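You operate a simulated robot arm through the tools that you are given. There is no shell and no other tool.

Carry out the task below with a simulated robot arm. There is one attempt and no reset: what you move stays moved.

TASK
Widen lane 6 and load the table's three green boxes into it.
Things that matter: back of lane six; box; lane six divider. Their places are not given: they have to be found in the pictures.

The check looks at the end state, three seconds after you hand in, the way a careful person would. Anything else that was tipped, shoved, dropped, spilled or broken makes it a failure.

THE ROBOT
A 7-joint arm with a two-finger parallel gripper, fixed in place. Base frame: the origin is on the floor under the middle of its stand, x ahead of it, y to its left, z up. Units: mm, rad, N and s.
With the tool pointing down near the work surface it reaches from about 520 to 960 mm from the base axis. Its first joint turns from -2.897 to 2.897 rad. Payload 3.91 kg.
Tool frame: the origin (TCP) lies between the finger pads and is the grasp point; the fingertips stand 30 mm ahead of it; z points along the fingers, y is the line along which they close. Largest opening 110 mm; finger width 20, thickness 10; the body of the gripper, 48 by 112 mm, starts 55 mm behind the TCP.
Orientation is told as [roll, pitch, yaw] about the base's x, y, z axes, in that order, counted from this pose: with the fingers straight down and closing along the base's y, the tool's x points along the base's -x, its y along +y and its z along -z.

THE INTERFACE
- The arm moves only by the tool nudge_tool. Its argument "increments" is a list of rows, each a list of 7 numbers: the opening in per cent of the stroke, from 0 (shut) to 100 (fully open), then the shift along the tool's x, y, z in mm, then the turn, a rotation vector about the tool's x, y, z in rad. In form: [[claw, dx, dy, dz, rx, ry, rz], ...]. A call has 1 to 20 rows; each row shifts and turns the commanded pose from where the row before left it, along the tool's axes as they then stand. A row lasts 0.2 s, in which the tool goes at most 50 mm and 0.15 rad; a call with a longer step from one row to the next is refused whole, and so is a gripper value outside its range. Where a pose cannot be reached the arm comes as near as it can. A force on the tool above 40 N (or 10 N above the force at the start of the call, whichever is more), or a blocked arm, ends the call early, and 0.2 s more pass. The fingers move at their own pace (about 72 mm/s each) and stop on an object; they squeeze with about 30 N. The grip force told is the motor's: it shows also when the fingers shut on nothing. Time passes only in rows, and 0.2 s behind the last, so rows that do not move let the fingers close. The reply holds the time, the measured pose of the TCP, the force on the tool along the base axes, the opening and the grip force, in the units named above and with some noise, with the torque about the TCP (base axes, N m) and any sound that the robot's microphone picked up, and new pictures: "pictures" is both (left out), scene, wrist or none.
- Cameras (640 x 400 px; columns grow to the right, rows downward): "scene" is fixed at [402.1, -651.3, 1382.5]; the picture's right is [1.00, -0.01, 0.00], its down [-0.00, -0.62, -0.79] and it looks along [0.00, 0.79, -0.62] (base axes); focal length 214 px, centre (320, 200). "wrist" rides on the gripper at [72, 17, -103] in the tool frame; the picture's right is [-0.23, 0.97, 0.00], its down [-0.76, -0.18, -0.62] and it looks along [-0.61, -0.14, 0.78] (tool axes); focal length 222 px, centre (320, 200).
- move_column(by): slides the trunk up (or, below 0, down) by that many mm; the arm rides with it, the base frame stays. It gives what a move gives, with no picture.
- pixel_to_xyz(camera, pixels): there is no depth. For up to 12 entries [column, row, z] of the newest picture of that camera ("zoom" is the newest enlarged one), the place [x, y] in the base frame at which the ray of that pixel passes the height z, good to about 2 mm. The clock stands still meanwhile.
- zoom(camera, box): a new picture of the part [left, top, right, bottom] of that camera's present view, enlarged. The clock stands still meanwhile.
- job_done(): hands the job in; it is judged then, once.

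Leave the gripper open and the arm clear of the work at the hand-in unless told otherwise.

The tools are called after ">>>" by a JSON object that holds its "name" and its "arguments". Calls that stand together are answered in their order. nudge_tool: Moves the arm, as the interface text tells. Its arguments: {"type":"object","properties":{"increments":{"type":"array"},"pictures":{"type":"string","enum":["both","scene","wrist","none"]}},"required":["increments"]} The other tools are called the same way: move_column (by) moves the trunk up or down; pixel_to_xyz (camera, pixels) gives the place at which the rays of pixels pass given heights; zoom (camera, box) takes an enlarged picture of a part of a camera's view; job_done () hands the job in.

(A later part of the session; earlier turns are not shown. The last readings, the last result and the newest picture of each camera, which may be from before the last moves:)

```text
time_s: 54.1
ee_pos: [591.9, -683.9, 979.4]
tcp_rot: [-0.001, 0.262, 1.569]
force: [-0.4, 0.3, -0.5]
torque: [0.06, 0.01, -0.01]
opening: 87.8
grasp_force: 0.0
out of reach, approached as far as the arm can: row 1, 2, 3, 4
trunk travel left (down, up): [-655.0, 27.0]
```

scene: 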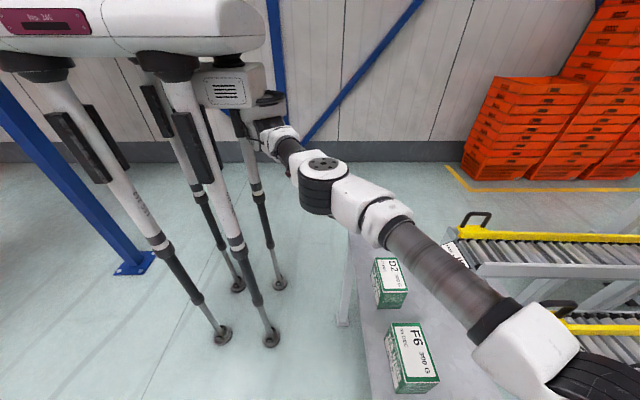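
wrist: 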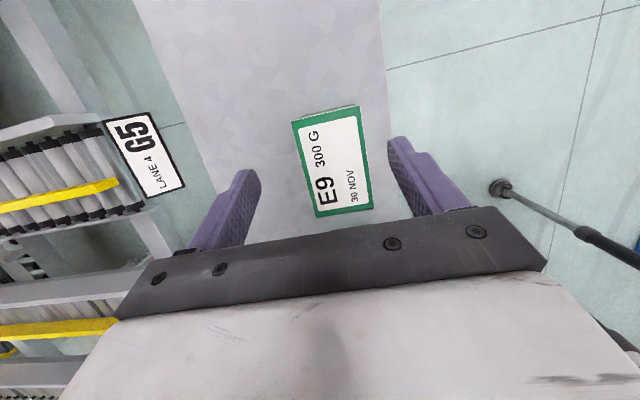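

The tool is at (592,-684) with 0.26 rad tilt, slightly past the centre. I'll verify E9's corners from this view before correcting and descending.

>>> {"name": "zoom", "arguments": {"camera": "wrist", "box": [270, 90, 400, 230]}}

>>> {"name": "pixel_to_xyz", "arguments": {"camera": "wrist", "pixels": [[292, 121, 890], [358, 106, 890], [374, 207, 890], [316, 217, 890]]}}

```text
2.86 times, centred on (335, 160) of wrist
```

zoom: 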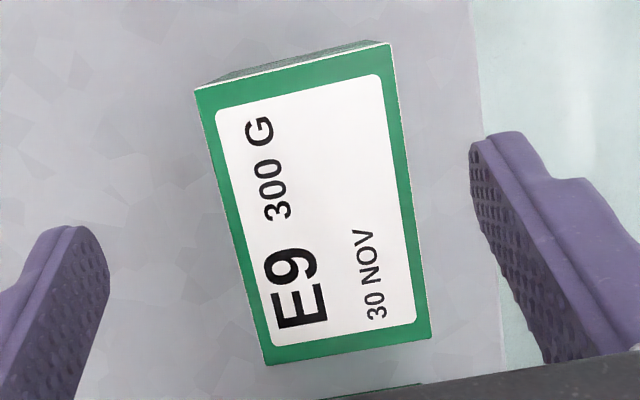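

```text
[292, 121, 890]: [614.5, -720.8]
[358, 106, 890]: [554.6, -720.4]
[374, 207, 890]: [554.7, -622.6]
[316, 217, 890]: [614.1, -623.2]
```

E9's centre is (584.5,-672). I'll correct and descend along base -z to TCP z≈887 (fingers 13 mm clear on each side), then look before closing.

>>> {"name": "nudge_tool", "arguments": {"increments": [[80, -11.6, 7.4, -3.1, 0, 0, 0], [80, -6, 0, 22.4, 0, 0, 0], [80, -6, 0, 22.4, 0, 0, 0], [80, -6, 0, 22.4, 0, 0, 0], [80, 0, 0, 0, 0, 0, 0]], "pictures": "wrist"}}

```text
time_s: 55.3
ee_pos: [589.6, -682.4, 908.2]
tcp_rot: [0.002, 0.26, 1.57]
force: [0.6, -0.8, 0.1]
torque: [0.0, 0.02, 0.03]
opening: 87.9
grasp_force: 0.0
out of reach, approached as far as the arm can: row 1
trunk travel left (down, up): [-655.0, 27.0]
```

wrist: 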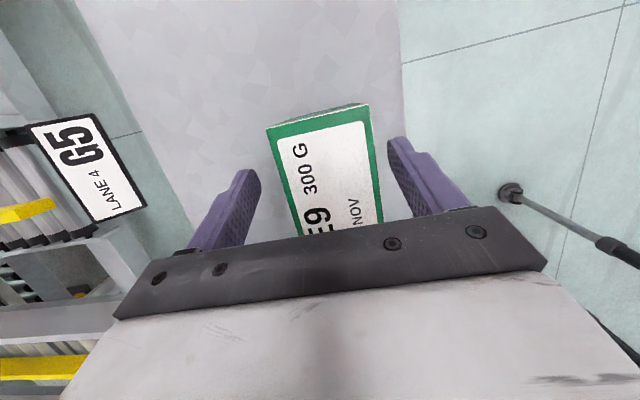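

I'm at (589.6,-682.4,908) and the command is within reach again. One more correction: -5 in x, +10.5 in y, -21 in z.

>>> {"name": "nudge_tool", "arguments": {"increments": [[80, -10.1, 5, -2.7, 0, 0, 0], [80, -5.4, 0, 20.3, 0, 0, 0], [80, 0, 0, 0, 0, 0, 0]], "pictures": "both"}}

```text
time_s: 56.1
ee_pos: [592.1, -681.8, 886.1]
tcp_rot: [0.0, 0.261, 1.568]
force: [-0.7, -0.6, -0.3]
torque: [0.0, 0.01, 0.03]
opening: 88.2
grasp_force: 0.2
out of reach, approached as far as the arm can: row 1
trunk travel left (down, up): [-655.0, 27.0]
```

scene: 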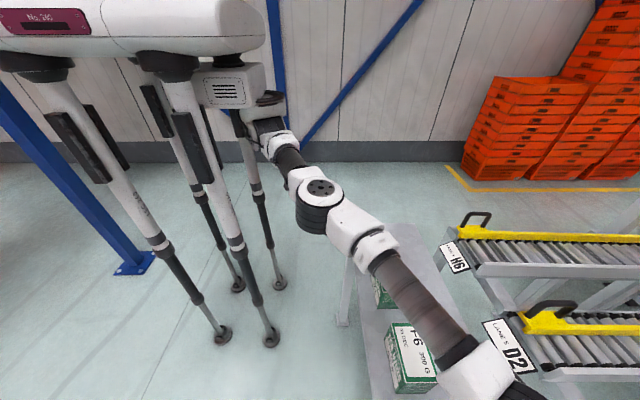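
wrist: 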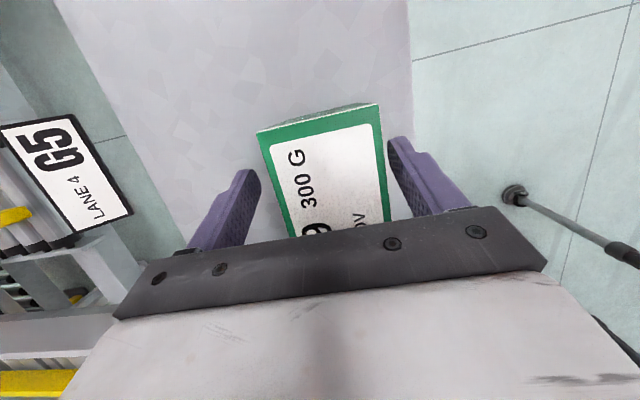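

Height is right (886), but x/y barely changed because the command was still slightly beyond the reach limit. One more small correction: -7 in x, +9 in y.

>>> {"name": "nudge_tool", "arguments": {"increments": [[80, -8.7, 7, -2.3, 0, 0, 0], [80, 0, 0, 0, 0, 0, 0]], "pictures": "wrist"}}

```text
time_s: 56.7
ee_pos: [590.3, -681.3, 887.2]
tcp_rot: [0.002, 0.259, 1.568]
force: [0.9, 0.9, 0.2]
torque: [-0.01, -0.02, 0.0]
opening: 87.9
grasp_force: 0.0
out of reach, approached as far as the arm can: row 1
trunk travel left (down, up): [-655.0, 27.0]
```

wrist: 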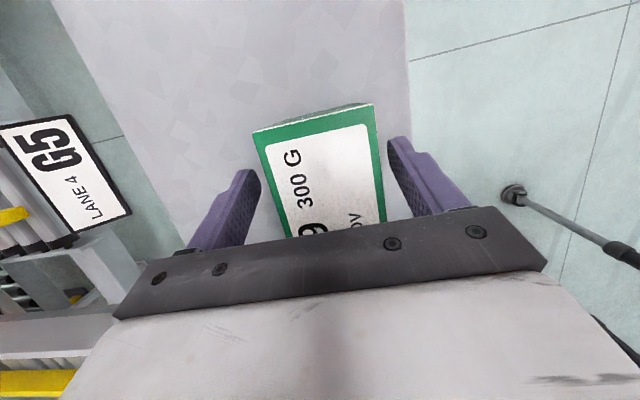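

>>> {"name": "nudge_tool", "arguments": {"increments": [[80, -9.7, 6, -2.6, 0, 0, 0], [80, 0, 0, 0, 0, 0, 0]], "pictures": "none"}}

```text
time_s: 57.3
ee_pos: [588.8, -683.7, 885.8]
tcp_rot: [0.0, 0.261, 1.57]
force: [-0.1, -0.5, -0.1]
torque: [-0.01, 0.0, 0.0]
opening: 88.0
grasp_force: 0.1
out of reach, approached as far as the arm can: row 1
trunk travel left (down, up): [-655.0, 27.0]
```

I'm sliding along the reach limit, so I'll pull the command in by +15 mm in y and -2 mm in x.

>>> {"name": "nudge_tool", "arguments": {"increments": [[80, -14.5, 2, -3.9, 0, 0, 0], [80, 0, 0, 0, 0, 0, 0]], "pictures": "none"}}

```text
time_s: 57.9
ee_pos: [591.2, -679.2, 885.9]
tcp_rot: [0.001, 0.26, 1.569]
force: [0.2, -0.6, 0.4]
torque: [0.01, 0.03, 0.01]
opening: 88.1
grasp_force: 0.0
out of reach, approached as far as the arm can: row 1
trunk travel left (down, up): [-655.0, 27.0]
```

>>> {"name": "nudge_tool", "arguments": {"increments": [[80, -9.7, 3, -2.6, 0, 0, 0], [80, 0, 0, 0, 0, 0, 0]], "pictures": "none"}}

```text
time_s: 58.5
ee_pos: [593.1, -678.8, 883.3]
tcp_rot: [0.002, 0.258, 1.568]
force: [-0.9, -0.5, -0.6]
torque: [0.01, 0.01, 0.01]
opening: 88.1
grasp_force: 0.2
out of reach, approached as far as the arm can: row 1
trunk travel left (down, up): [-655.0, 27.0]
```

Tracking the numbers, the commanded point had accumulated beyond the reach limit; it is now about (598,-683.5,894). I'll command the remaining offset to (584.5,-674,887).

>>> {"name": "nudge_tool", "arguments": {"increments": [[80, -11, 13.8, 4.3, 0, 0, 0], [80, 0, 0, 0, 0, 0, 0]], "pictures": "wrist"}}

```text
time_s: 59.1
ee_pos: [586.0, -683.2, 876.2]
tcp_rot: [0.0, 0.26, 1.568]
force: [-0.8, 0.5, -0.3]
torque: [0.0, -0.02, -0.01]
opening: 88.2
grasp_force: 0.0
out of reach, approached as far as the arm can: row 1
trunk travel left (down, up): [-655.0, 27.0]
```

wrist: 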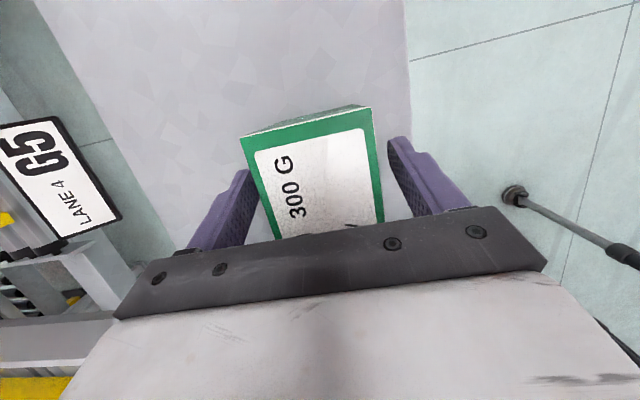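

The fingers straddle E9 with x centred (586 vs 584.5) and y 11 mm off centre, which is fine for a 100 mm long box. TCP z is 876. I'll close gently.

>>> {"name": "nudge_tool", "arguments": {"increments": [[70, 0, 0, 0, 0, 0, 0], [60, 0, 0, 0, 0, 0, 0], [50, 0, 0, 0, 0, 0, 0], [40, 0, 0, 0, 0, 0, 0], [40, 0, 0, 0, 0, 0, 0]], "pictures": "wrist"}}

```text
time_s: 60.3
ee_pos: [586.1, -681.4, 876.8]
tcp_rot: [0.002, 0.261, 1.568]
force: [-0.9, 0.3, 0.4]
torque: [-0.06, -0.08, 0.0]
opening: 61.8
grasp_force: 29.4
trunk travel left (down, up): [-655.0, 27.0]
```

wrist: 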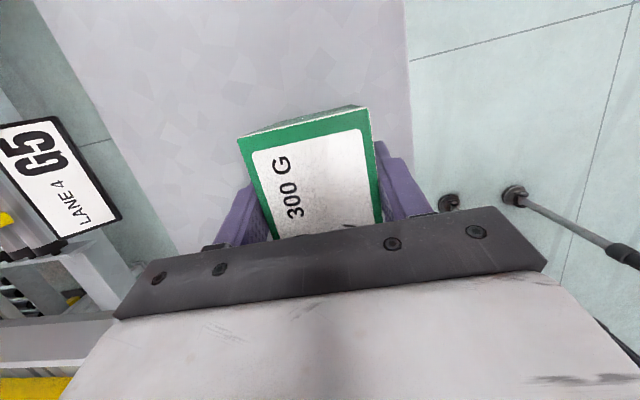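

E9 is gripped (61.8 mm, 29 N). I'll lift 30 mm straight up and check the hold.

>>> {"name": "nudge_tool", "arguments": {"increments": [[40, 2.6, 0, -9.7, 0, 0, 0], [40, 5.1, 0, -19.3, 0, 0, 0], [40, 0, 0, 0, 0, 0, 0]], "pictures": "both"}}

```text
time_s: 61.1
ee_pos: [587.0, -683.6, 905.8]
tcp_rot: [0.002, 0.26, 1.568]
force: [0.5, 0.2, -0.8]
torque: [-0.04, 0.01, 0.01]
opening: 61.5
grasp_force: 29.8
trunk travel left (down, up): [-655.0, 27.0]
```

scene: 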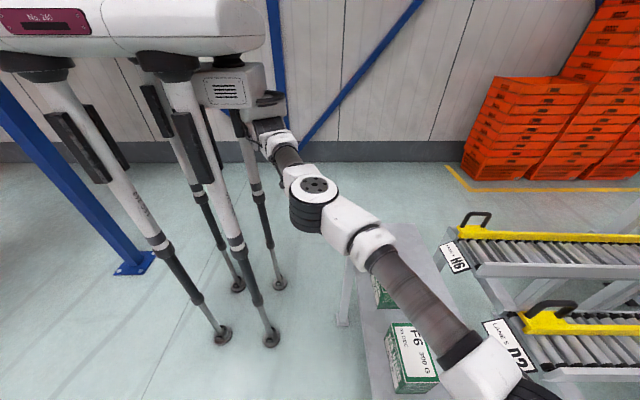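
wrist: 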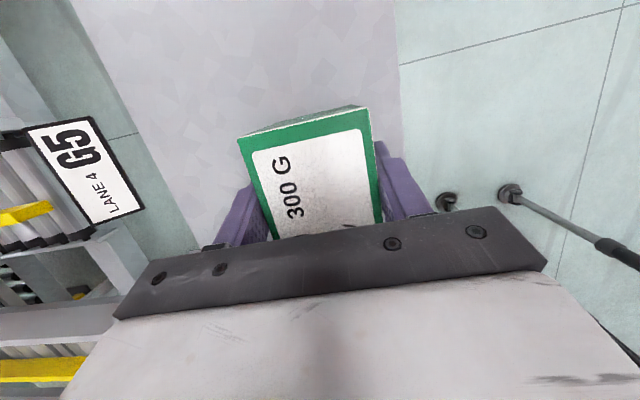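

The box is held and unmoved in the fingers. I'll lift 80 mm more and carry it over the table to (800,-218), staying short of the lane 5 handle.

>>> {"name": "nudge_tool", "arguments": {"increments": [[40, 6.9, 0, -26.1, 0, 0, 0], [40, 6.9, 0, -26.1, 0, 0, 0], [40, 6.9, 0, -26.1, 0, 0, 0], [40, -40.9, -19.4, -10.9, 0, 0, 0], [40, -40.9, -19.4, -10.9, 0, 0, 0], [40, -40.9, -19.4, -10.9, 0, 0, 0], [40, -40.9, -19.4, -10.9, 0, 0, 0], [40, -40.9, -19.4, -10.9, 0, 0, 0], [40, -40.9, -19.4, -10.9, 0, 0, 0], [40, -40.9, -19.4, -10.9, 0, 0, 0], [40, -40.9, -19.4, -10.9, 0, 0, 0], [40, -40.9, -19.4, -10.9, 0, 0, 0], [40, -40.9, -19.4, -10.9, 0, 0, 0], [40, -40.9, -19.4, -10.9, 0, 0, 0], [40, 0, 0, 0, 0, 0, 0]], "pictures": "both"}}

```text
time_s: 64.3
ee_pos: [903.9, -326.3, 999.5]
tcp_rot: [0.004, 0.259, 1.569]
force: [1.2, -0.4, -1.4]
torque: [-0.03, -0.01, -0.04]
opening: 61.7
grasp_force: 29.9
out of reach, approached as far as the arm can: row 4, 5, 6, 7, 8, 9, 10, 11, 12, 13
trunk travel left (down, up): [-655.0, 27.0]
```

scene: 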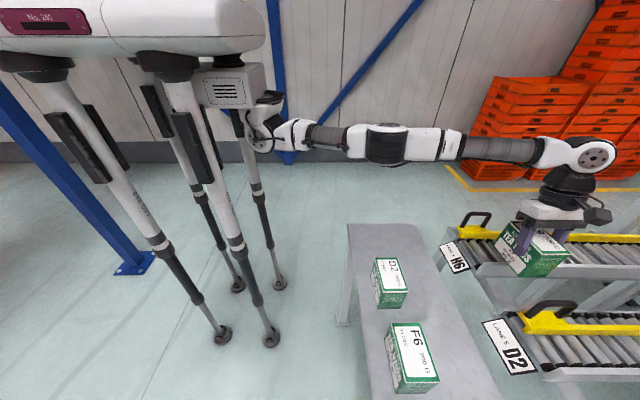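
wrist: 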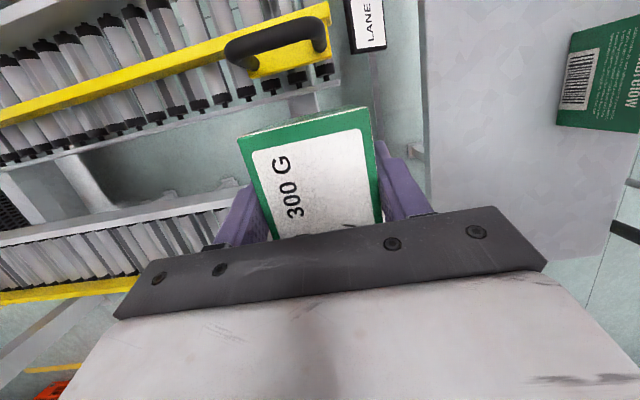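

The box is held, but the tool ended at (904,-326,1000) instead of (800,-218); the in-between rows were limited. Nothing was touched as far as the forces tell. I'll check with a do-nothing row that the pose is steady.

>>> {"name": "nudge_tool", "arguments": {"increments": [[40, 0, 0, 0, 0, 0, 0], [40, 0, 0, 0, 0, 0, 0]], "pictures": "none"}}

>>> {"name": "zoom", "arguments": {"camera": "scene", "box": [440, 190, 620, 310]}}

```text
time_s: 64.9
ee_pos: [904.1, -327.7, 1000.4]
tcp_rot: [0.003, 0.26, 1.569]
force: [0.1, -0.1, -0.5]
torque: [-0.03, 0.02, -0.01]
opening: 61.9
grasp_force: 29.6
trunk travel left (down, up): [-655.0, 27.0]
```

```text
3.33 times, centred on (530, 250) of scene
```

zoom: 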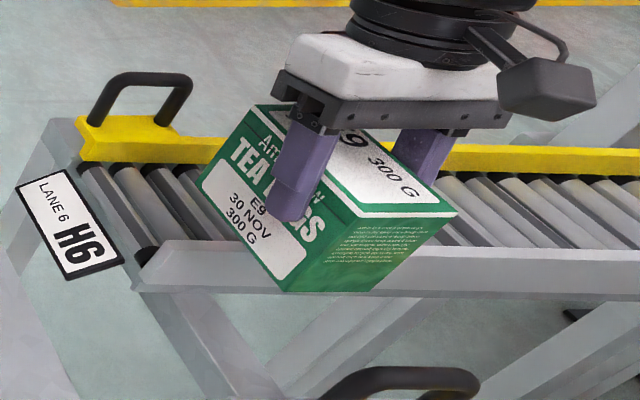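

The pose is steady and the box hangs level. The box centre is 10 mm to +y of the TCP, so for the lane centre y≈-218 I need TCP y≈-228. I'll move +y 100 mm at this height.

>>> {"name": "nudge_tool", "arguments": {"increments": [[40, -24.1, 0, -6.4, 0, 0, 0], [40, -24.1, 0, -6.4, 0, 0, 0], [40, -24.1, 0, -6.4, 0, 0, 0], [40, -24.1, 0, -6.4, 0, 0, 0], [40, 0, 0, 0, 0, 0, 0]], "pictures": "both"}}

```text
time_s: 66.1
ee_pos: [934.7, -237.3, 1001.8]
tcp_rot: [0.002, 0.261, 1.569]
force: [0.3, -0.9, -0.8]
torque: [-0.05, -0.01, 0.01]
opening: 61.7
grasp_force: 30.2
out of reach, approached as far as the arm can: row 1, 2, 3, 4
trunk travel left (down, up): [-655.0, 27.0]
```

scene: 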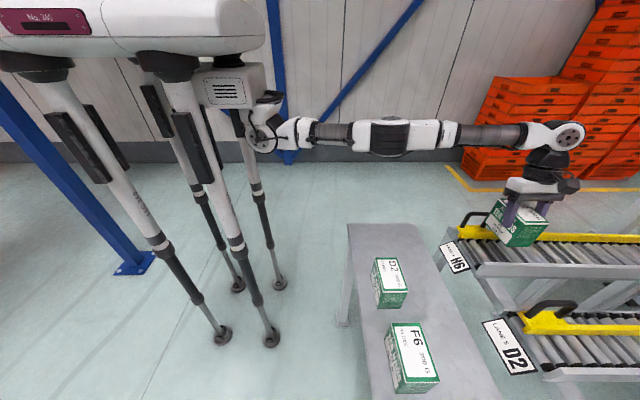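
wrist: 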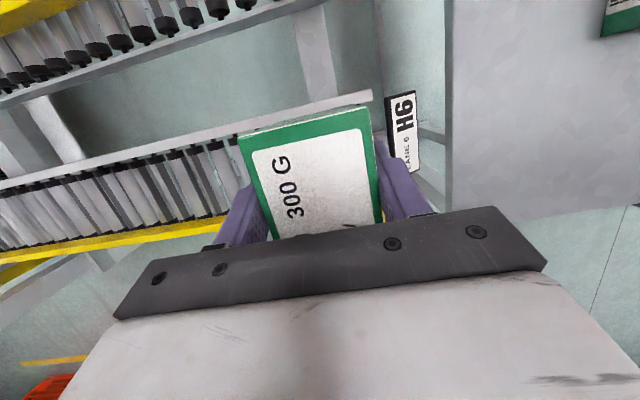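

The arm is nearly fully stretched, so it slides along its reach boundary and large inward steps are not followed. I'll come inward in small steps (2–4 mm in -x per row) to let the elbow bend.

>>> {"name": "nudge_tool", "arguments": {"increments": [[40, 0, 2, 0, 0, 0, 0], [40, 0, 2, 0, 0, 0, 0], [40, 0, 3, 0, 0, 0, 0], [40, 0, 3, 0, 0, 0, 0], [40, 0, 4, 0, 0, 0, 0], [40, 0, 4, 0, 0, 0, 0], [40, 0, 0, 0, 0, 0, 0]], "pictures": "none"}}

```text
time_s: 67.7
ee_pos: [934.3, -240.6, 1002.1]
tcp_rot: [0.002, 0.262, 1.57]
force: [-0.1, 0.1, -2.1]
torque: [0.0, -0.02, 0.01]
opening: 61.7
grasp_force: 29.6
out of reach, approached as far as the arm can: row 2, 3, 4, 5, 6
trunk travel left (down, up): [-655.0, 27.0]
```

The inward steps were not followed; the elbow seems to have passed its full-stretch point, leaving only a thin shell of reach. That still allows sliding sideways and going down here, and x≈935 is a fine place (box x 904–966, inside the lane). I'll slide +y by 11 mm to TCP y≈-229 and look.

>>> {"name": "nudge_tool", "arguments": {"increments": [[40, -5.8, -1, -1.5, 0, 0, 0], [40, -5.3, -1, -1.4, 0, 0, 0], [40, 0, 0, 0, 0, 0, 0]], "pictures": "both"}}

>>> {"name": "zoom", "arguments": {"camera": "scene", "box": [460, 180, 590, 280]}}

>>> {"name": "zoom", "arguments": {"camera": "wrist", "box": [180, 60, 440, 250]}}

```text
time_s: 68.5
ee_pos: [935.8, -229.3, 1001.7]
tcp_rot: [0.002, 0.261, 1.57]
force: [-0.4, 0.4, -1.3]
torque: [-0.02, -0.02, -0.03]
opening: 61.9
grasp_force: 30.0
trunk travel left (down, up): [-655.0, 27.0]
```

scene: 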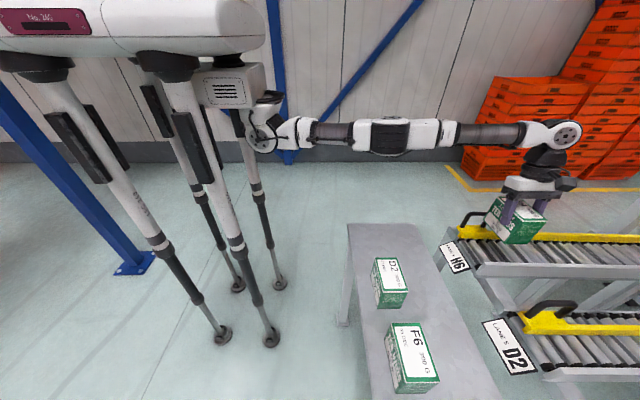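
wrist: 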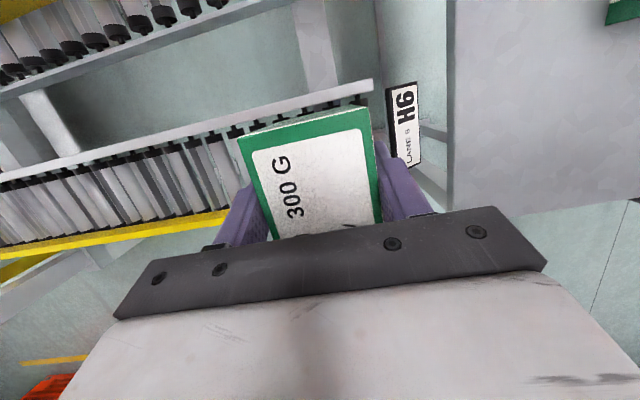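

```text
4.00 times, centred on (525, 230) of scene
```

zoom: 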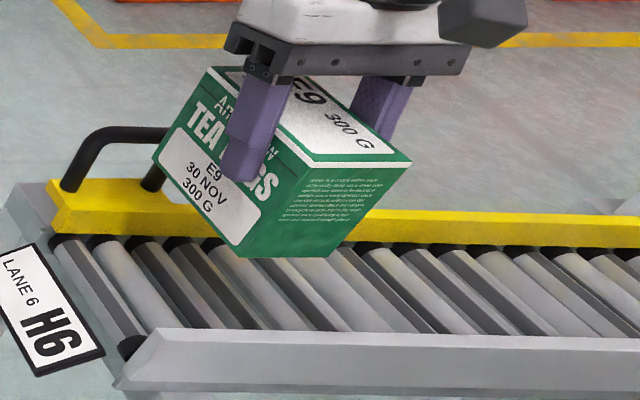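

```text
2.11 times, centred on (310, 155) of wrist
```

zoom: 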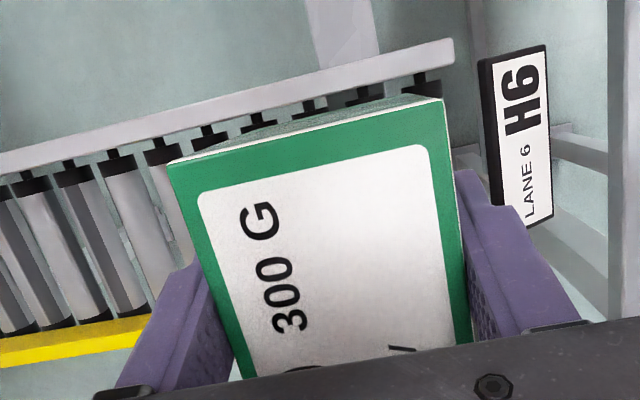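

I'll check the box edges against the rail and divider from this view.

>>> {"name": "pixel_to_xyz", "arguments": {"camera": "wrist", "pixels": [[238, 138.4, 1015], [368.3, 106.7, 1015], [369.2, 92.4, 866], [167.8, 141.7, 860], [250, 121.8, 863], [193.9, 217.6, 826], [193.9, 217.6, 822], [170, 221, 824]]}}

>>> {"name": "pixel_to_xyz", "arguments": {"camera": "scene", "pixels": [[523.5, 220.5, 1015], [547.5, 220.5, 1015], [492, 197, 1015], [505, 244.5, 926]]}}

```text
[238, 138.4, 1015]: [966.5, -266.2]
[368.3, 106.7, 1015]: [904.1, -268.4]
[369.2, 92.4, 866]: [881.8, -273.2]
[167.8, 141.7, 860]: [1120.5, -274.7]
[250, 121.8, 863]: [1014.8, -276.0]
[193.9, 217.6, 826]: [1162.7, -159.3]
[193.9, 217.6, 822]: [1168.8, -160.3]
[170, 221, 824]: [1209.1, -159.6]
```

```text
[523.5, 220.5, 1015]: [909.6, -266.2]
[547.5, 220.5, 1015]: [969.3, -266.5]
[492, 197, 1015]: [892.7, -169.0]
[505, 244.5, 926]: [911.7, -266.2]
```

The clearances look good: box y -267…-167, rail at ≈-274, divider at ≈-160…-164. I'll descend 60 mm and re-check.

>>> {"name": "nudge_tool", "arguments": {"increments": [[40, -3.9, 0, 14.5, 0, 0, 0], [40, -3.9, 0, 14.5, 0, 0, 0], [40, -3.9, 0, 14.5, 0, 0, 0], [40, -3.9, 0, 14.5, 0, 0, 0], [40, 0, 0, 0, 0, 0, 0]], "pictures": "both"}}

>>> {"name": "zoom", "arguments": {"camera": "scene", "box": [460, 200, 590, 280]}}

>>> {"name": "zoom", "arguments": {"camera": "wrist", "box": [180, 60, 440, 250]}}

```text
time_s: 69.7
ee_pos: [938.3, -229.3, 941.4]
tcp_rot: [0.002, 0.263, 1.567]
force: [0.1, 1.0, -1.8]
torque: [-0.04, -0.03, -0.02]
opening: 61.8
grasp_force: 30.7
out of reach, approached as far as the arm can: row 4
trunk travel left (down, up): [-655.0, 27.0]
```

scene: 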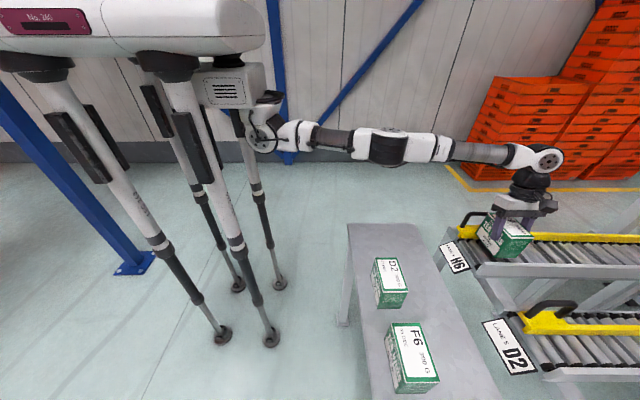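
wrist: 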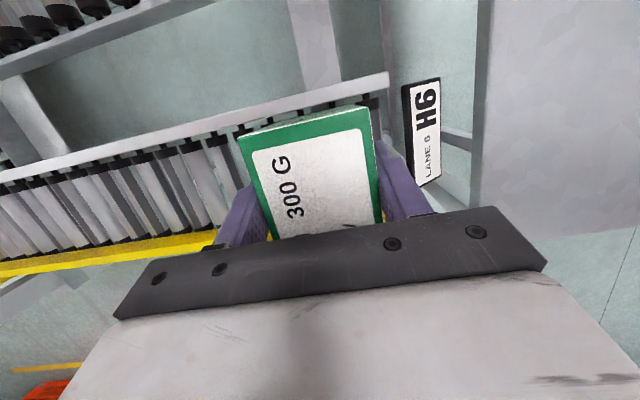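

```text
4.92 times, centred on (525, 240) of scene
```

zoom: 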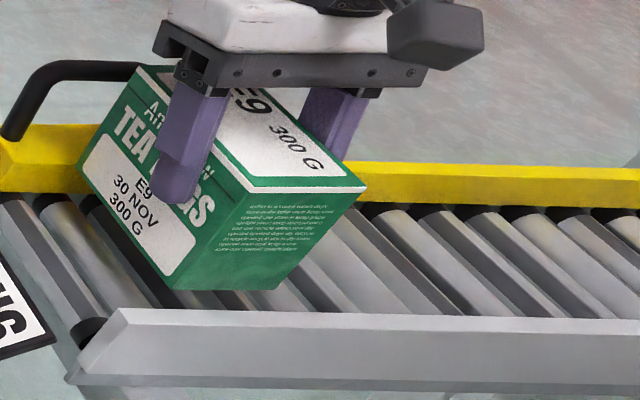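

```text
2.11 times, centred on (310, 155) of wrist
```

zoom: 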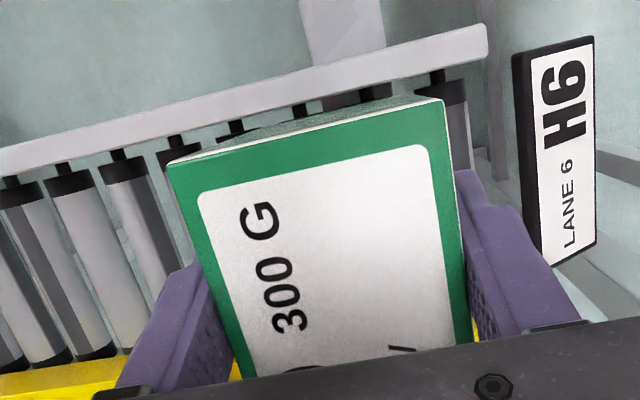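

The box bottom is at rail-top height with the same lateral position. I'll lower 25 mm into the channel and watch the force.

>>> {"name": "nudge_tool", "arguments": {"increments": [[40, -2.1, 0, 7.7, 0, 0, 0], [40, -2.1, 0, 7.7, 0, 0, 0], [40, -2.1, 0, 7.7, 0, 0, 0], [40, 0, 0, 0, 0, 0, 0]], "pictures": "both"}}

>>> {"name": "zoom", "arguments": {"camera": "scene", "box": [460, 200, 590, 280]}}

>>> {"name": "zoom", "arguments": {"camera": "wrist", "box": [180, 60, 440, 250]}}

```text
time_s: 70.7
ee_pos: [939.7, -230.2, 917.5]
tcp_rot: [0.001, 0.262, 1.57]
force: [0.1, -0.3, -0.7]
torque: [-0.02, 0.0, 0.02]
opening: 61.6
grasp_force: 29.7
trunk travel left (down, up): [-655.0, 27.0]
```

scene: 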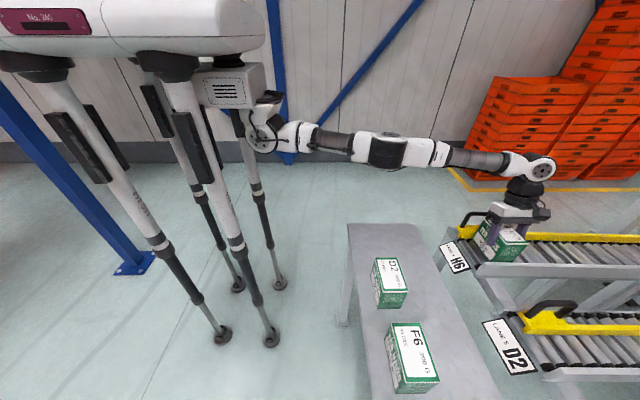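
wrist: 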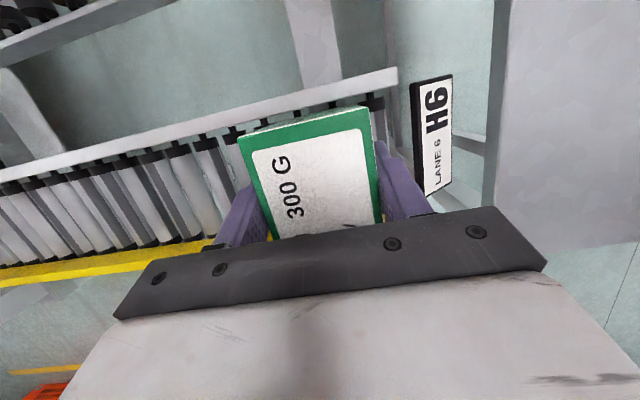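

```text
4.92 times, centred on (525, 240) of scene
```

zoom: 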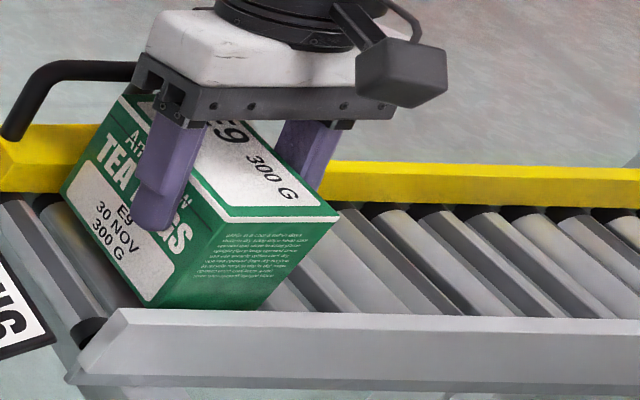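

```text
2.11 times, centred on (310, 155) of wrist
```

zoom: 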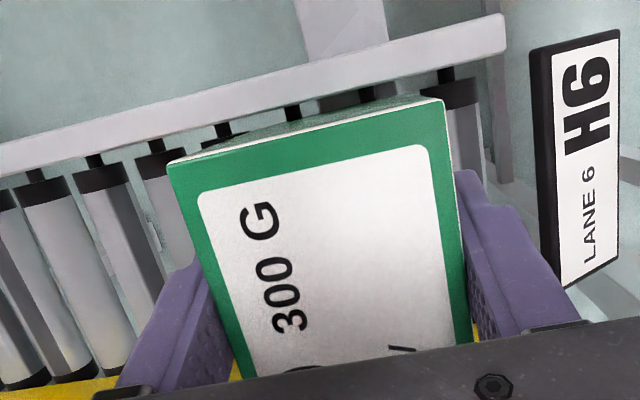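

It is now inside the channel without contact (force ≈ 0). I'll lower in 3 mm steps to find the rollers.

>>> {"name": "nudge_tool", "arguments": {"increments": [[40, -0.8, 0, 2.9, 0, 0, 0], [40, -0.8, 0, 2.9, 0, 0, 0], [40, -0.8, 0, 2.9, 0, 0, 0], [40, 0, 0, 0, 0, 0, 0]], "pictures": "none"}}

```text
time_s: 71.7
ee_pos: [940.9, -229.1, 908.6]
tcp_rot: [0.0, 0.262, 1.568]
force: [-0.7, 0.4, -1.3]
torque: [-0.05, 0.02, 0.01]
opening: 61.8
grasp_force: 30.5
trunk travel left (down, up): [-655.0, 27.0]
```

>>> {"name": "nudge_tool", "arguments": {"increments": [[40, -0.7, 0, 2.4, 0, 0, 0], [40, -0.7, 0, 2.4, 0, 0, 0], [40, 0, 0, 0, 0, 0, 0]], "pictures": "none"}}

```text
time_s: 72.5
ee_pos: [939.1, -228.8, 903.8]
tcp_rot: [0.001, 0.261, 1.569]
force: [0.0, -0.2, -2.2]
torque: [-0.01, -0.02, -0.02]
opening: 61.7
grasp_force: 30.4
trunk travel left (down, up): [-655.0, 27.0]
```

There's no contact yet (TCP z 903.8, box bottom ≈828). I'll continue in 2 mm steps.

>>> {"name": "nudge_tool", "arguments": {"increments": [[40, -0.5, 0, 1.9, 0, 0, 0], [40, -0.5, 0, 1.9, 0, 0, 0], [40, 0, 0, 0, 0, 0, 0]], "pictures": "none"}}

```text
time_s: 73.3
ee_pos: [938.6, -229.2, 901.4]
tcp_rot: [-0.001, 0.261, 1.569]
force: [0.7, -0.1, 10.7]
torque: [0.67, 0.32, -0.02]
opening: 61.7
grasp_force: 29.9
trunk travel left (down, up): [-655.0, 27.0]
```

Contact with the rollers (Fz ≈ 10.7 N). I'll ease the fingers open and see whether the box rolls.

>>> {"name": "nudge_tool", "arguments": {"increments": [[58, 0, 0, 0, 0, 0, 0], [62, 0, 0, 0, 0, 0, 0], [66, 0, 0, 0, 0, 0, 0], [70, 0, 0, 0, 0, 0, 0], [70, 0, 0, 0, 0, 0, 0]], "pictures": "both"}}

>>> {"name": "zoom", "arguments": {"camera": "scene", "box": [460, 200, 590, 280]}}

>>> {"name": "zoom", "arguments": {"camera": "wrist", "box": [180, 60, 440, 250]}}

```text
time_s: 74.5
ee_pos: [939.2, -228.2, 899.8]
tcp_rot: [-0.001, 0.261, 1.569]
force: [-1.0, 0.4, -0.6]
torque: [-0.01, 0.01, 0.0]
opening: 77.1
grasp_force: 0.0
trunk travel left (down, up): [-655.0, 27.0]
```

scene: 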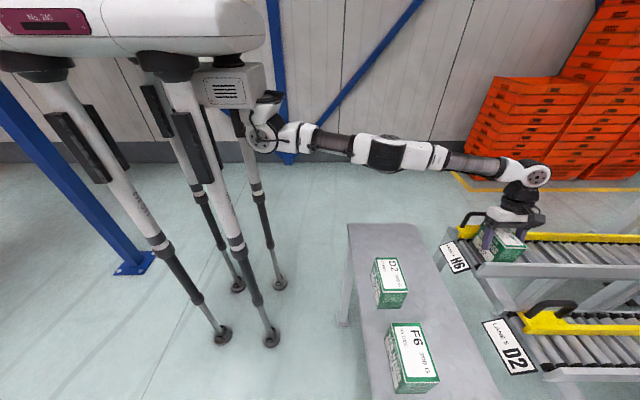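
wrist: 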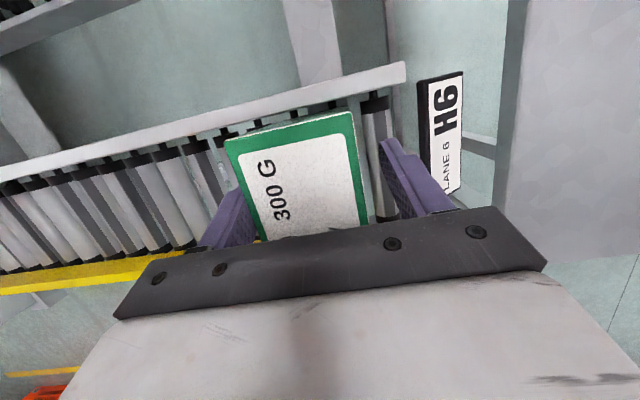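

```text
4.92 times, centred on (525, 240) of scene
```

zoom: 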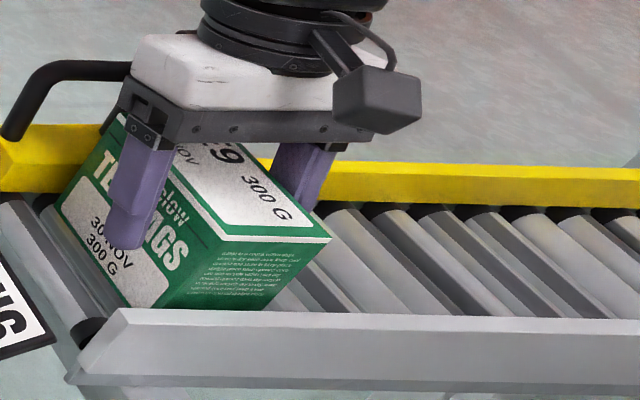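

```text
2.11 times, centred on (310, 155) of wrist
```

zoom: 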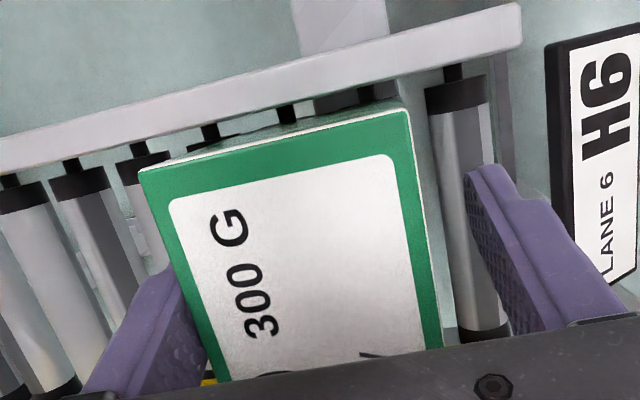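

The box rests on the rollers and has rolled forward against the +x finger, so the rollers are free and it will run down to the stop. I'll lift straight up slowly.

>>> {"name": "nudge_tool", "arguments": {"increments": [[70, 2.6, 0, -9.7, 0, 0, 0], [70, 2.6, 0, -9.7, 0, 0, 0], [70, 2.6, 0, -9.7, 0, 0, 0], [70, 2.6, 0, -9.7, 0, 0, 0], [70, 3.9, 0, -14.5, 0, 0, 0], [70, 3.9, 0, -14.5, 0, 0, 0], [70, 3.9, 0, -14.5, 0, 0, 0], [70, 0, 0, 0, 0, 0, 0]], "pictures": "both"}}

```text
time_s: 76.3
ee_pos: [939.9, -230.8, 984.9]
tcp_rot: [0.001, 0.262, 1.57]
force: [-0.3, -1.0, 0.4]
torque: [0.01, -0.03, -0.01]
opening: 77.1
grasp_force: 0.0
trunk travel left (down, up): [-655.0, 27.0]
```

scene: 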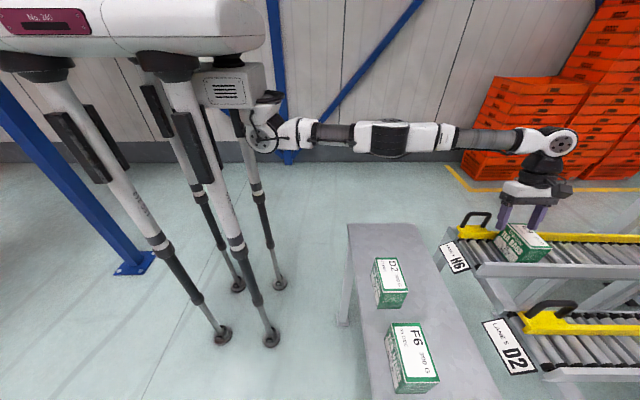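
wrist: 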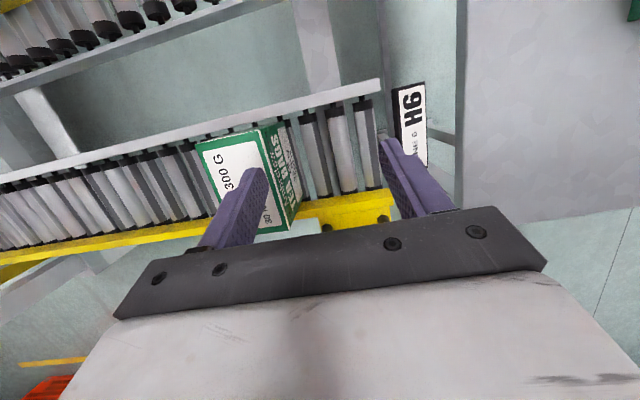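

E9 has left the fingers and is rolling down the lane. I'll wait a moment and look again.

>>> {"name": "nudge_tool", "arguments": {"increments": [[70, 0, 0, 0, 0, 0, 0], [70, 0, 0, 0, 0, 0, 0], [70, 0, 0, 0, 0, 0, 0], [70, 0, 0, 0, 0, 0, 0], [70, 0, 0, 0, 0, 0, 0]], "pictures": "both"}}

>>> {"name": "zoom", "arguments": {"camera": "scene", "box": [450, 200, 640, 290]}}

```text
time_s: 77.5
ee_pos: [939.0, -230.7, 984.6]
tcp_rot: [-0.001, 0.262, 1.569]
force: [-0.3, 0.0, -0.7]
torque: [0.01, 0.01, 0.02]
opening: 76.9
grasp_force: 0.0
trunk travel left (down, up): [-655.0, 27.0]
```

scene: 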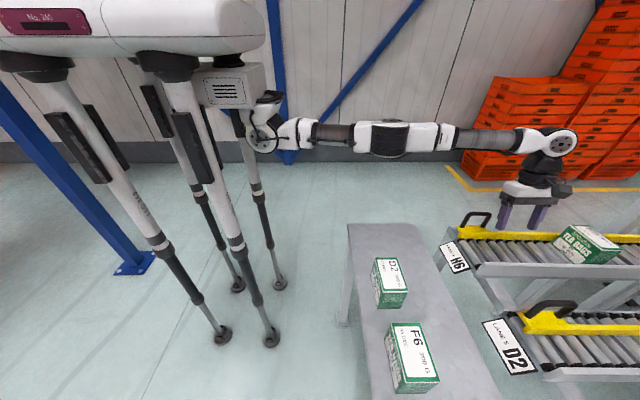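
wrist: 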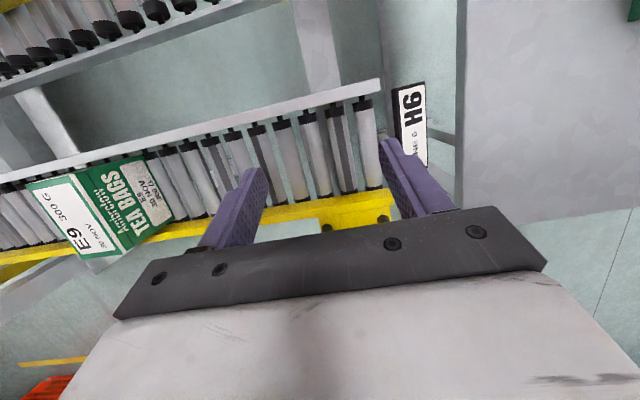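

```text
3.37 times, centred on (545, 245) of scene
```

zoom: 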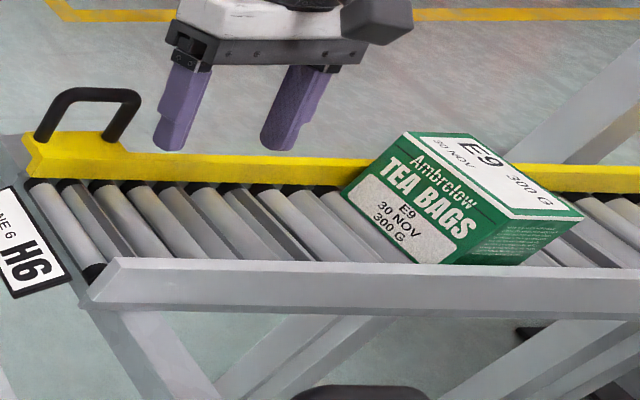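

E9 is rolling smoothly, level and square. While it travels, I'll try to bring the arm's elbow back to its normal bend: stretch outward briefly, then come inward.

>>> {"name": "nudge_tool", "arguments": {"increments": [[70, 0, -30, 0, 0, 0, 0], [70, 0, -30, 0, 0, 0, 0], [70, 0, 10, 0, 0, 0, 0], [70, 0, 20, 0, 0, 0, 0], [70, 0, 30, 0, 0, 0, 0], [70, 0, 30, 0, 0, 0, 0], [70, 0, 0, 0, 0, 0, 0]], "pictures": "scene"}}

```text
time_s: 79.1
ee_pos: [934.0, -244.0, 987.8]
tcp_rot: [0.002, 0.26, 1.57]
force: [0.4, 0.8, -0.1]
torque: [-0.01, 0.02, -0.02]
opening: 76.8
grasp_force: 0.0
out of reach, approached as far as the arm can: row 1, 2, 3, 4, 5, 6
trunk travel left (down, up): [-655.0, 27.0]
```

scene: 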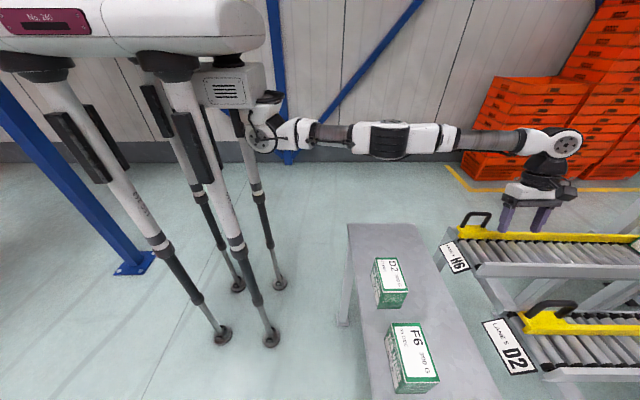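

The arm is still limited. Since inward moves worked with yaw 0 earlier, a wrist joint is probably at its limit with yaw +90°. I'll untilt and turn the yaw back toward 0 here, where everything is clear (fingertips ≈955, handle top ≈925).

>>> {"name": "nudge_tool", "arguments": {"increments": [[70, 0, 0, -10, 0, -0.13, 0], [70, 0, 0, -10, 0, -0.13, 0], [70, 0, 0, 0, 0, 0, 0.14], [70, 0, 0, 0, 0, 0, 0.14], [70, 0, 0, 0, 0, 0, 0.14], [70, 0, 0, 0, 0, 0, 0.14], [70, 0, 0, 0, 0, 0, 0.14], [70, 0, 0, 0, 0, 0, 0.14], [70, 0, 0, 0, 0, 0, 0.14], [70, 0, 0, 0, 0, 0, 0.14], [70, 0, 0, 0, 0, 0, 0.14], [70, 0, 0, 0, 0, 0, 0.14], [70, 0, 0, 0, 0, 0, 0.14], [70, 0, 0, 0, 0, 0, 0.03], [70, 0, 0, 0, 0, 0, 0]], "pictures": "both"}}

```text
time_s: 82.3
ee_pos: [918.5, -234.6, 1008.5]
tcp_rot: [-0.002, -0.001, -0.002]
force: [0.4, 0.4, 0.2]
torque: [0.0, -0.02, -0.01]
opening: 76.8
grasp_force: 0.1
out of reach, approached as far as the arm can: row 1, 2
trunk travel left (down, up): [-655.0, 27.0]
```

scene: 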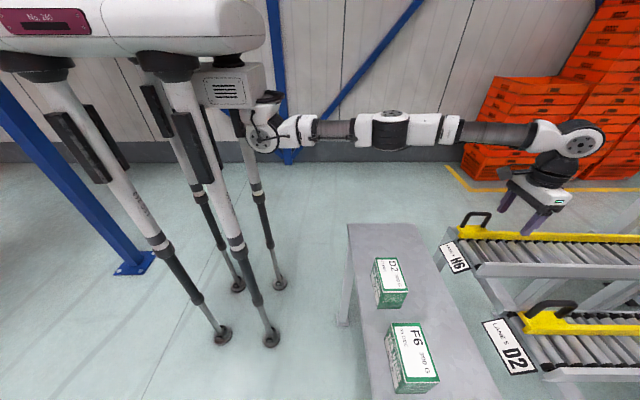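
wrist: 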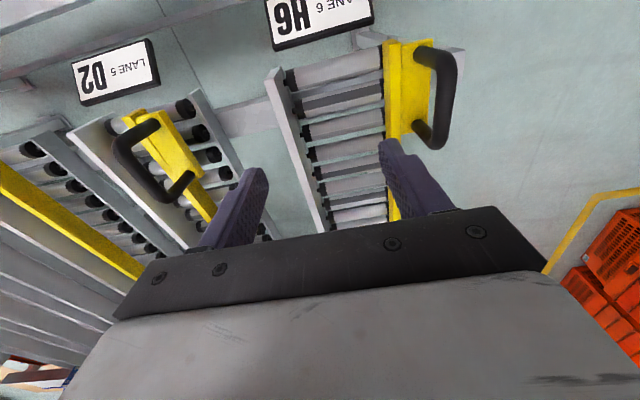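

Now yaw is 0. I'll test moving inward: 4 rows of -40 mm in x (tool +x).

>>> {"name": "nudge_tool", "arguments": {"increments": [[70, 25, 0, 0, 0, 0, 0], [70, 40, 0, 0, 0, 0, 0], [70, 40, 0, 0, 0, 0, 0], [70, 0, 0, 0, 0, 0, 0]], "pictures": "none"}}

```text
time_s: 83.3
ee_pos: [811.8, -235.8, 1007.2]
tcp_rot: [-0.003, -0.001, 0.003]
force: [0.6, -0.9, 1.2]
torque: [0.02, 0.0, 0.03]
opening: 76.9
grasp_force: 0.1
trunk travel left (down, up): [-655.0, 27.0]
```

Inward motion works again, so yaw +90° was the cause; I'll use yaw -90° for the other boxes. First I'll tilt forward and look down lane 6 to see where E9 came to rest.

>>> {"name": "nudge_tool", "arguments": {"increments": [[70, 30, 0, -30, 0, -0.14, 0], [70, 30, 0, -30, 0, -0.14, 0], [70, 0, 0, -30, 0, -0.14, 0], [70, 0, 0, -30, 0, -0.14, 0], [70, 0, 0, 0, 0, -0.1, 0], [70, 0, 0, 0, 0, 0, 0]], "pictures": "both"}}

>>> {"name": "zoom", "arguments": {"camera": "wrist", "box": [260, 60, 400, 220]}}

```text
time_s: 84.7
ee_pos: [728.0, -235.4, 1121.0]
tcp_rot: [-0.001, -0.661, 0.002]
force: [0.1, -0.4, 0.3]
torque: [0.0, -0.02, -0.01]
opening: 76.9
grasp_force: 0.2
trunk travel left (down, up): [-655.0, 27.0]
```

scene: 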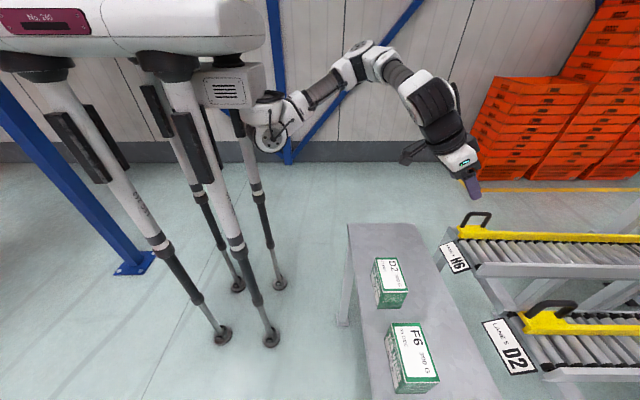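
wrist: 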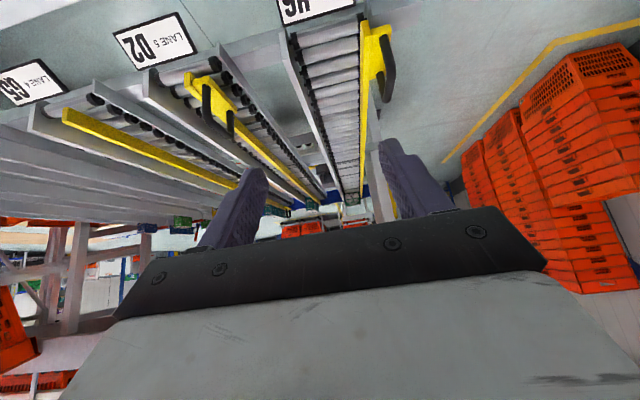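

```text
2.50 times, centred on (330, 140) of wrist
```

zoom: 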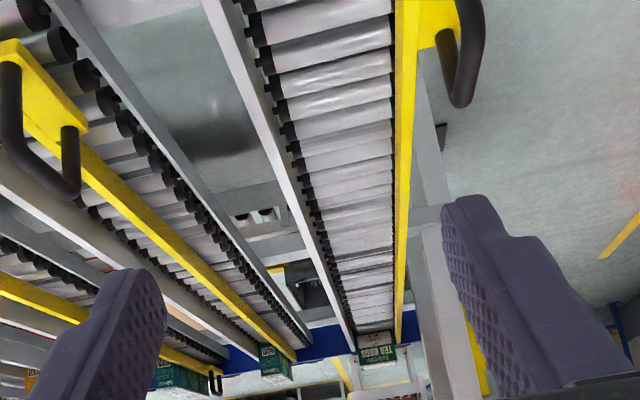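

E9 appears at the far end. I'll zoom there.

>>> {"name": "zoom", "arguments": {"camera": "wrist", "box": [320, 165, 380, 215]}}

>>> {"name": "zoom", "arguments": {"camera": "wrist", "box": [280, 165, 340, 215]}}

```text
8.00 times, centred on (350, 190) of wrist
```

zoom: 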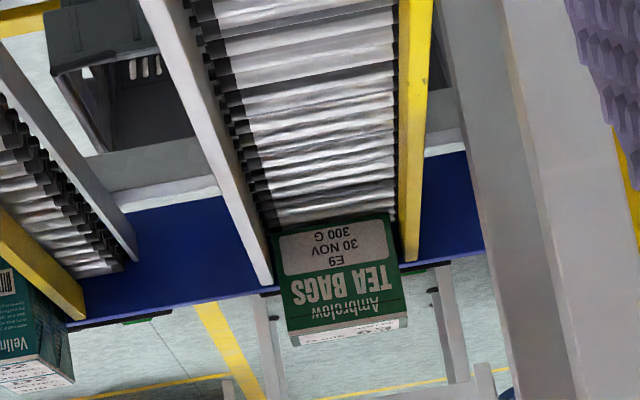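

```text
8.00 times, centred on (310, 190) of wrist
```

zoom: 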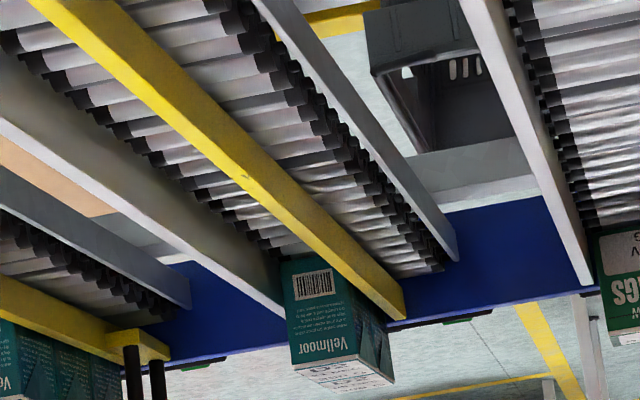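

E9 stands upright against the blue stop, square between rail and divider, just like the boxes in the other lanes. Next is F6 (05 DEC). I'll go upright, fly over (585,-500) and turn yaw to -90°.

>>> {"name": "nudge_tool", "arguments": {"increments": [[80, 0, 0, 0, 0, 0.14, 0], [80, 0, 0, 0, 0, 0.14, 0], [80, 0, 0, 0, 0, 0.14, 0], [80, 0, 0, 0, 0, 0.14, 0], [80, 0, 0, 0, 0, 0.1, 0], [80, 20.4, -37.9, 14, 0, 0, 0], [80, 20.4, -37.9, 14, 0, 0, 0], [80, 20.4, -37.9, 14, 0, 0, 0], [80, 20.4, -37.9, 14, 0, 0, 0], [80, 20.4, -37.9, 14, 0, 0, 0], [80, 20.4, -37.9, 14, 0, 0, 0], [80, 20.4, -37.9, 14, 0, 0, 0], [80, 0, 0, 0, 0, 0, 0]], "pictures": "none"}}

>>> {"name": "nudge_tool", "arguments": {"increments": [[80, 0, 0, 0, 0, 0, 0.14], [80, 0, 0, 0, 0, 0, 0.14], [80, 0, 0, 0, 0, 0, 0.14], [80, 0, 0, 0, 0, 0, 0.14], [80, 0, 0, 0, 0, 0, 0.14], [80, 0, 0, 0, 0, 0, 0.14], [80, 0, 0, 0, 0, 0, 0.14], [80, 0, 0, 0, 0, 0, 0.14], [80, 0, 0, 0, 0, 0, 0.14], [80, 0, 0, 0, 0, 0, 0.14], [80, 0, 0, 0, 0, 0, 0.14], [80, 0, 0, 0, 0, 0, 0.03], [80, 0, 0, 0, 0, 0, 0]], "pictures": "both"}}

```text
time_s: 87.5
ee_pos: [584.7, -499.1, 1022.8]
tcp_rot: [-0.002, 0.001, 0.0]
force: [0.8, -0.7, 0.7]
torque: [0.0, -0.02, -0.01]
opening: 87.8
grasp_force: 0.0
trunk travel left (down, up): [-655.0, 27.0]
```

```text
time_s: 90.3
ee_pos: [586.2, -499.7, 1022.3]
tcp_rot: [0.0, -0.002, -1.494]
force: [0.1, 0.0, 0.1]
torque: [-0.01, 0.01, 0.02]
opening: 87.9
grasp_force: 0.1
out of reach, approached as far as the arm can: row 11
trunk travel left (down, up): [-655.0, 27.0]
```

scene: 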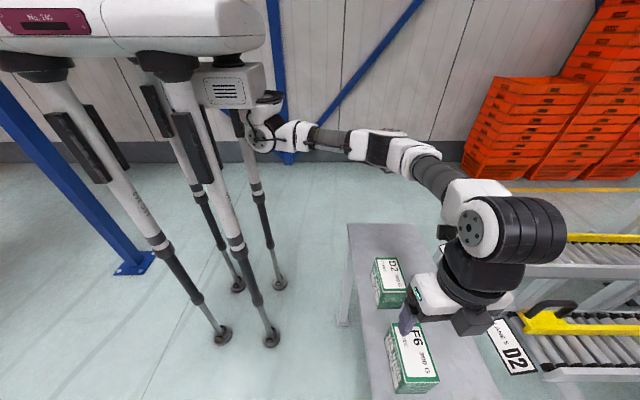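
wrist: 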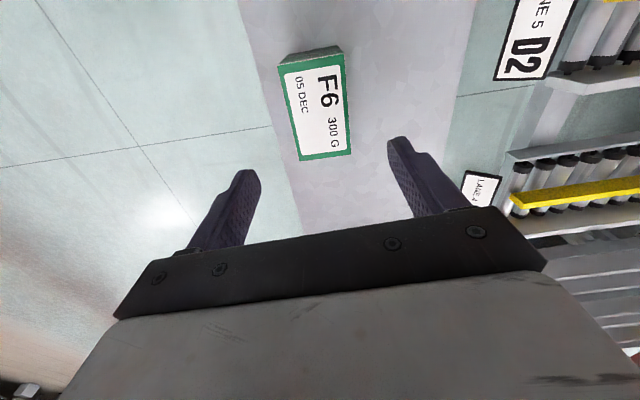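

Yaw -90° hits a joint limit at -1.49, so yaw +90° is the usable direction after all; I just need to stay inside the reach. I'll rotate back to +1.57 over F6 with steps of 0.145 rad.

>>> {"name": "nudge_tool", "arguments": {"increments": [[80, 0, 0, 0, 0, 0, -0.14], [80, 0, 0, 0, 0, 0, -0.14], [80, 0, 0, 0, 0, 0, -0.14], [80, 0, 0, 0, 0, 0, -0.14], [80, 0, 0, 0, 0, 0, -0.14], [80, 0, 0, 0, 0, 0, -0.14], [80, 0, 0, 0, 0, 0, -0.14], [80, 0, 0, 0, 0, 0, -0.14], [80, 0, 0, 0, 0, 0, -0.14], [80, 0, 0, 0, 0, 0, -0.14], [80, 0, 0, 0, 0, 0, -0.14], [80, 0, 0, 0, 0, 0, 0]], "pictures": "none"}}

```text
time_s: 92.9
ee_pos: [586.8, -500.9, 1023.3]
tcp_rot: [-0.002, -0.001, 0.041]
force: [-0.4, 0.1, -1.2]
torque: [0.01, -0.02, -0.01]
opening: 87.8
grasp_force: 0.1
trunk travel left (down, up): [-655.0, 27.0]
```

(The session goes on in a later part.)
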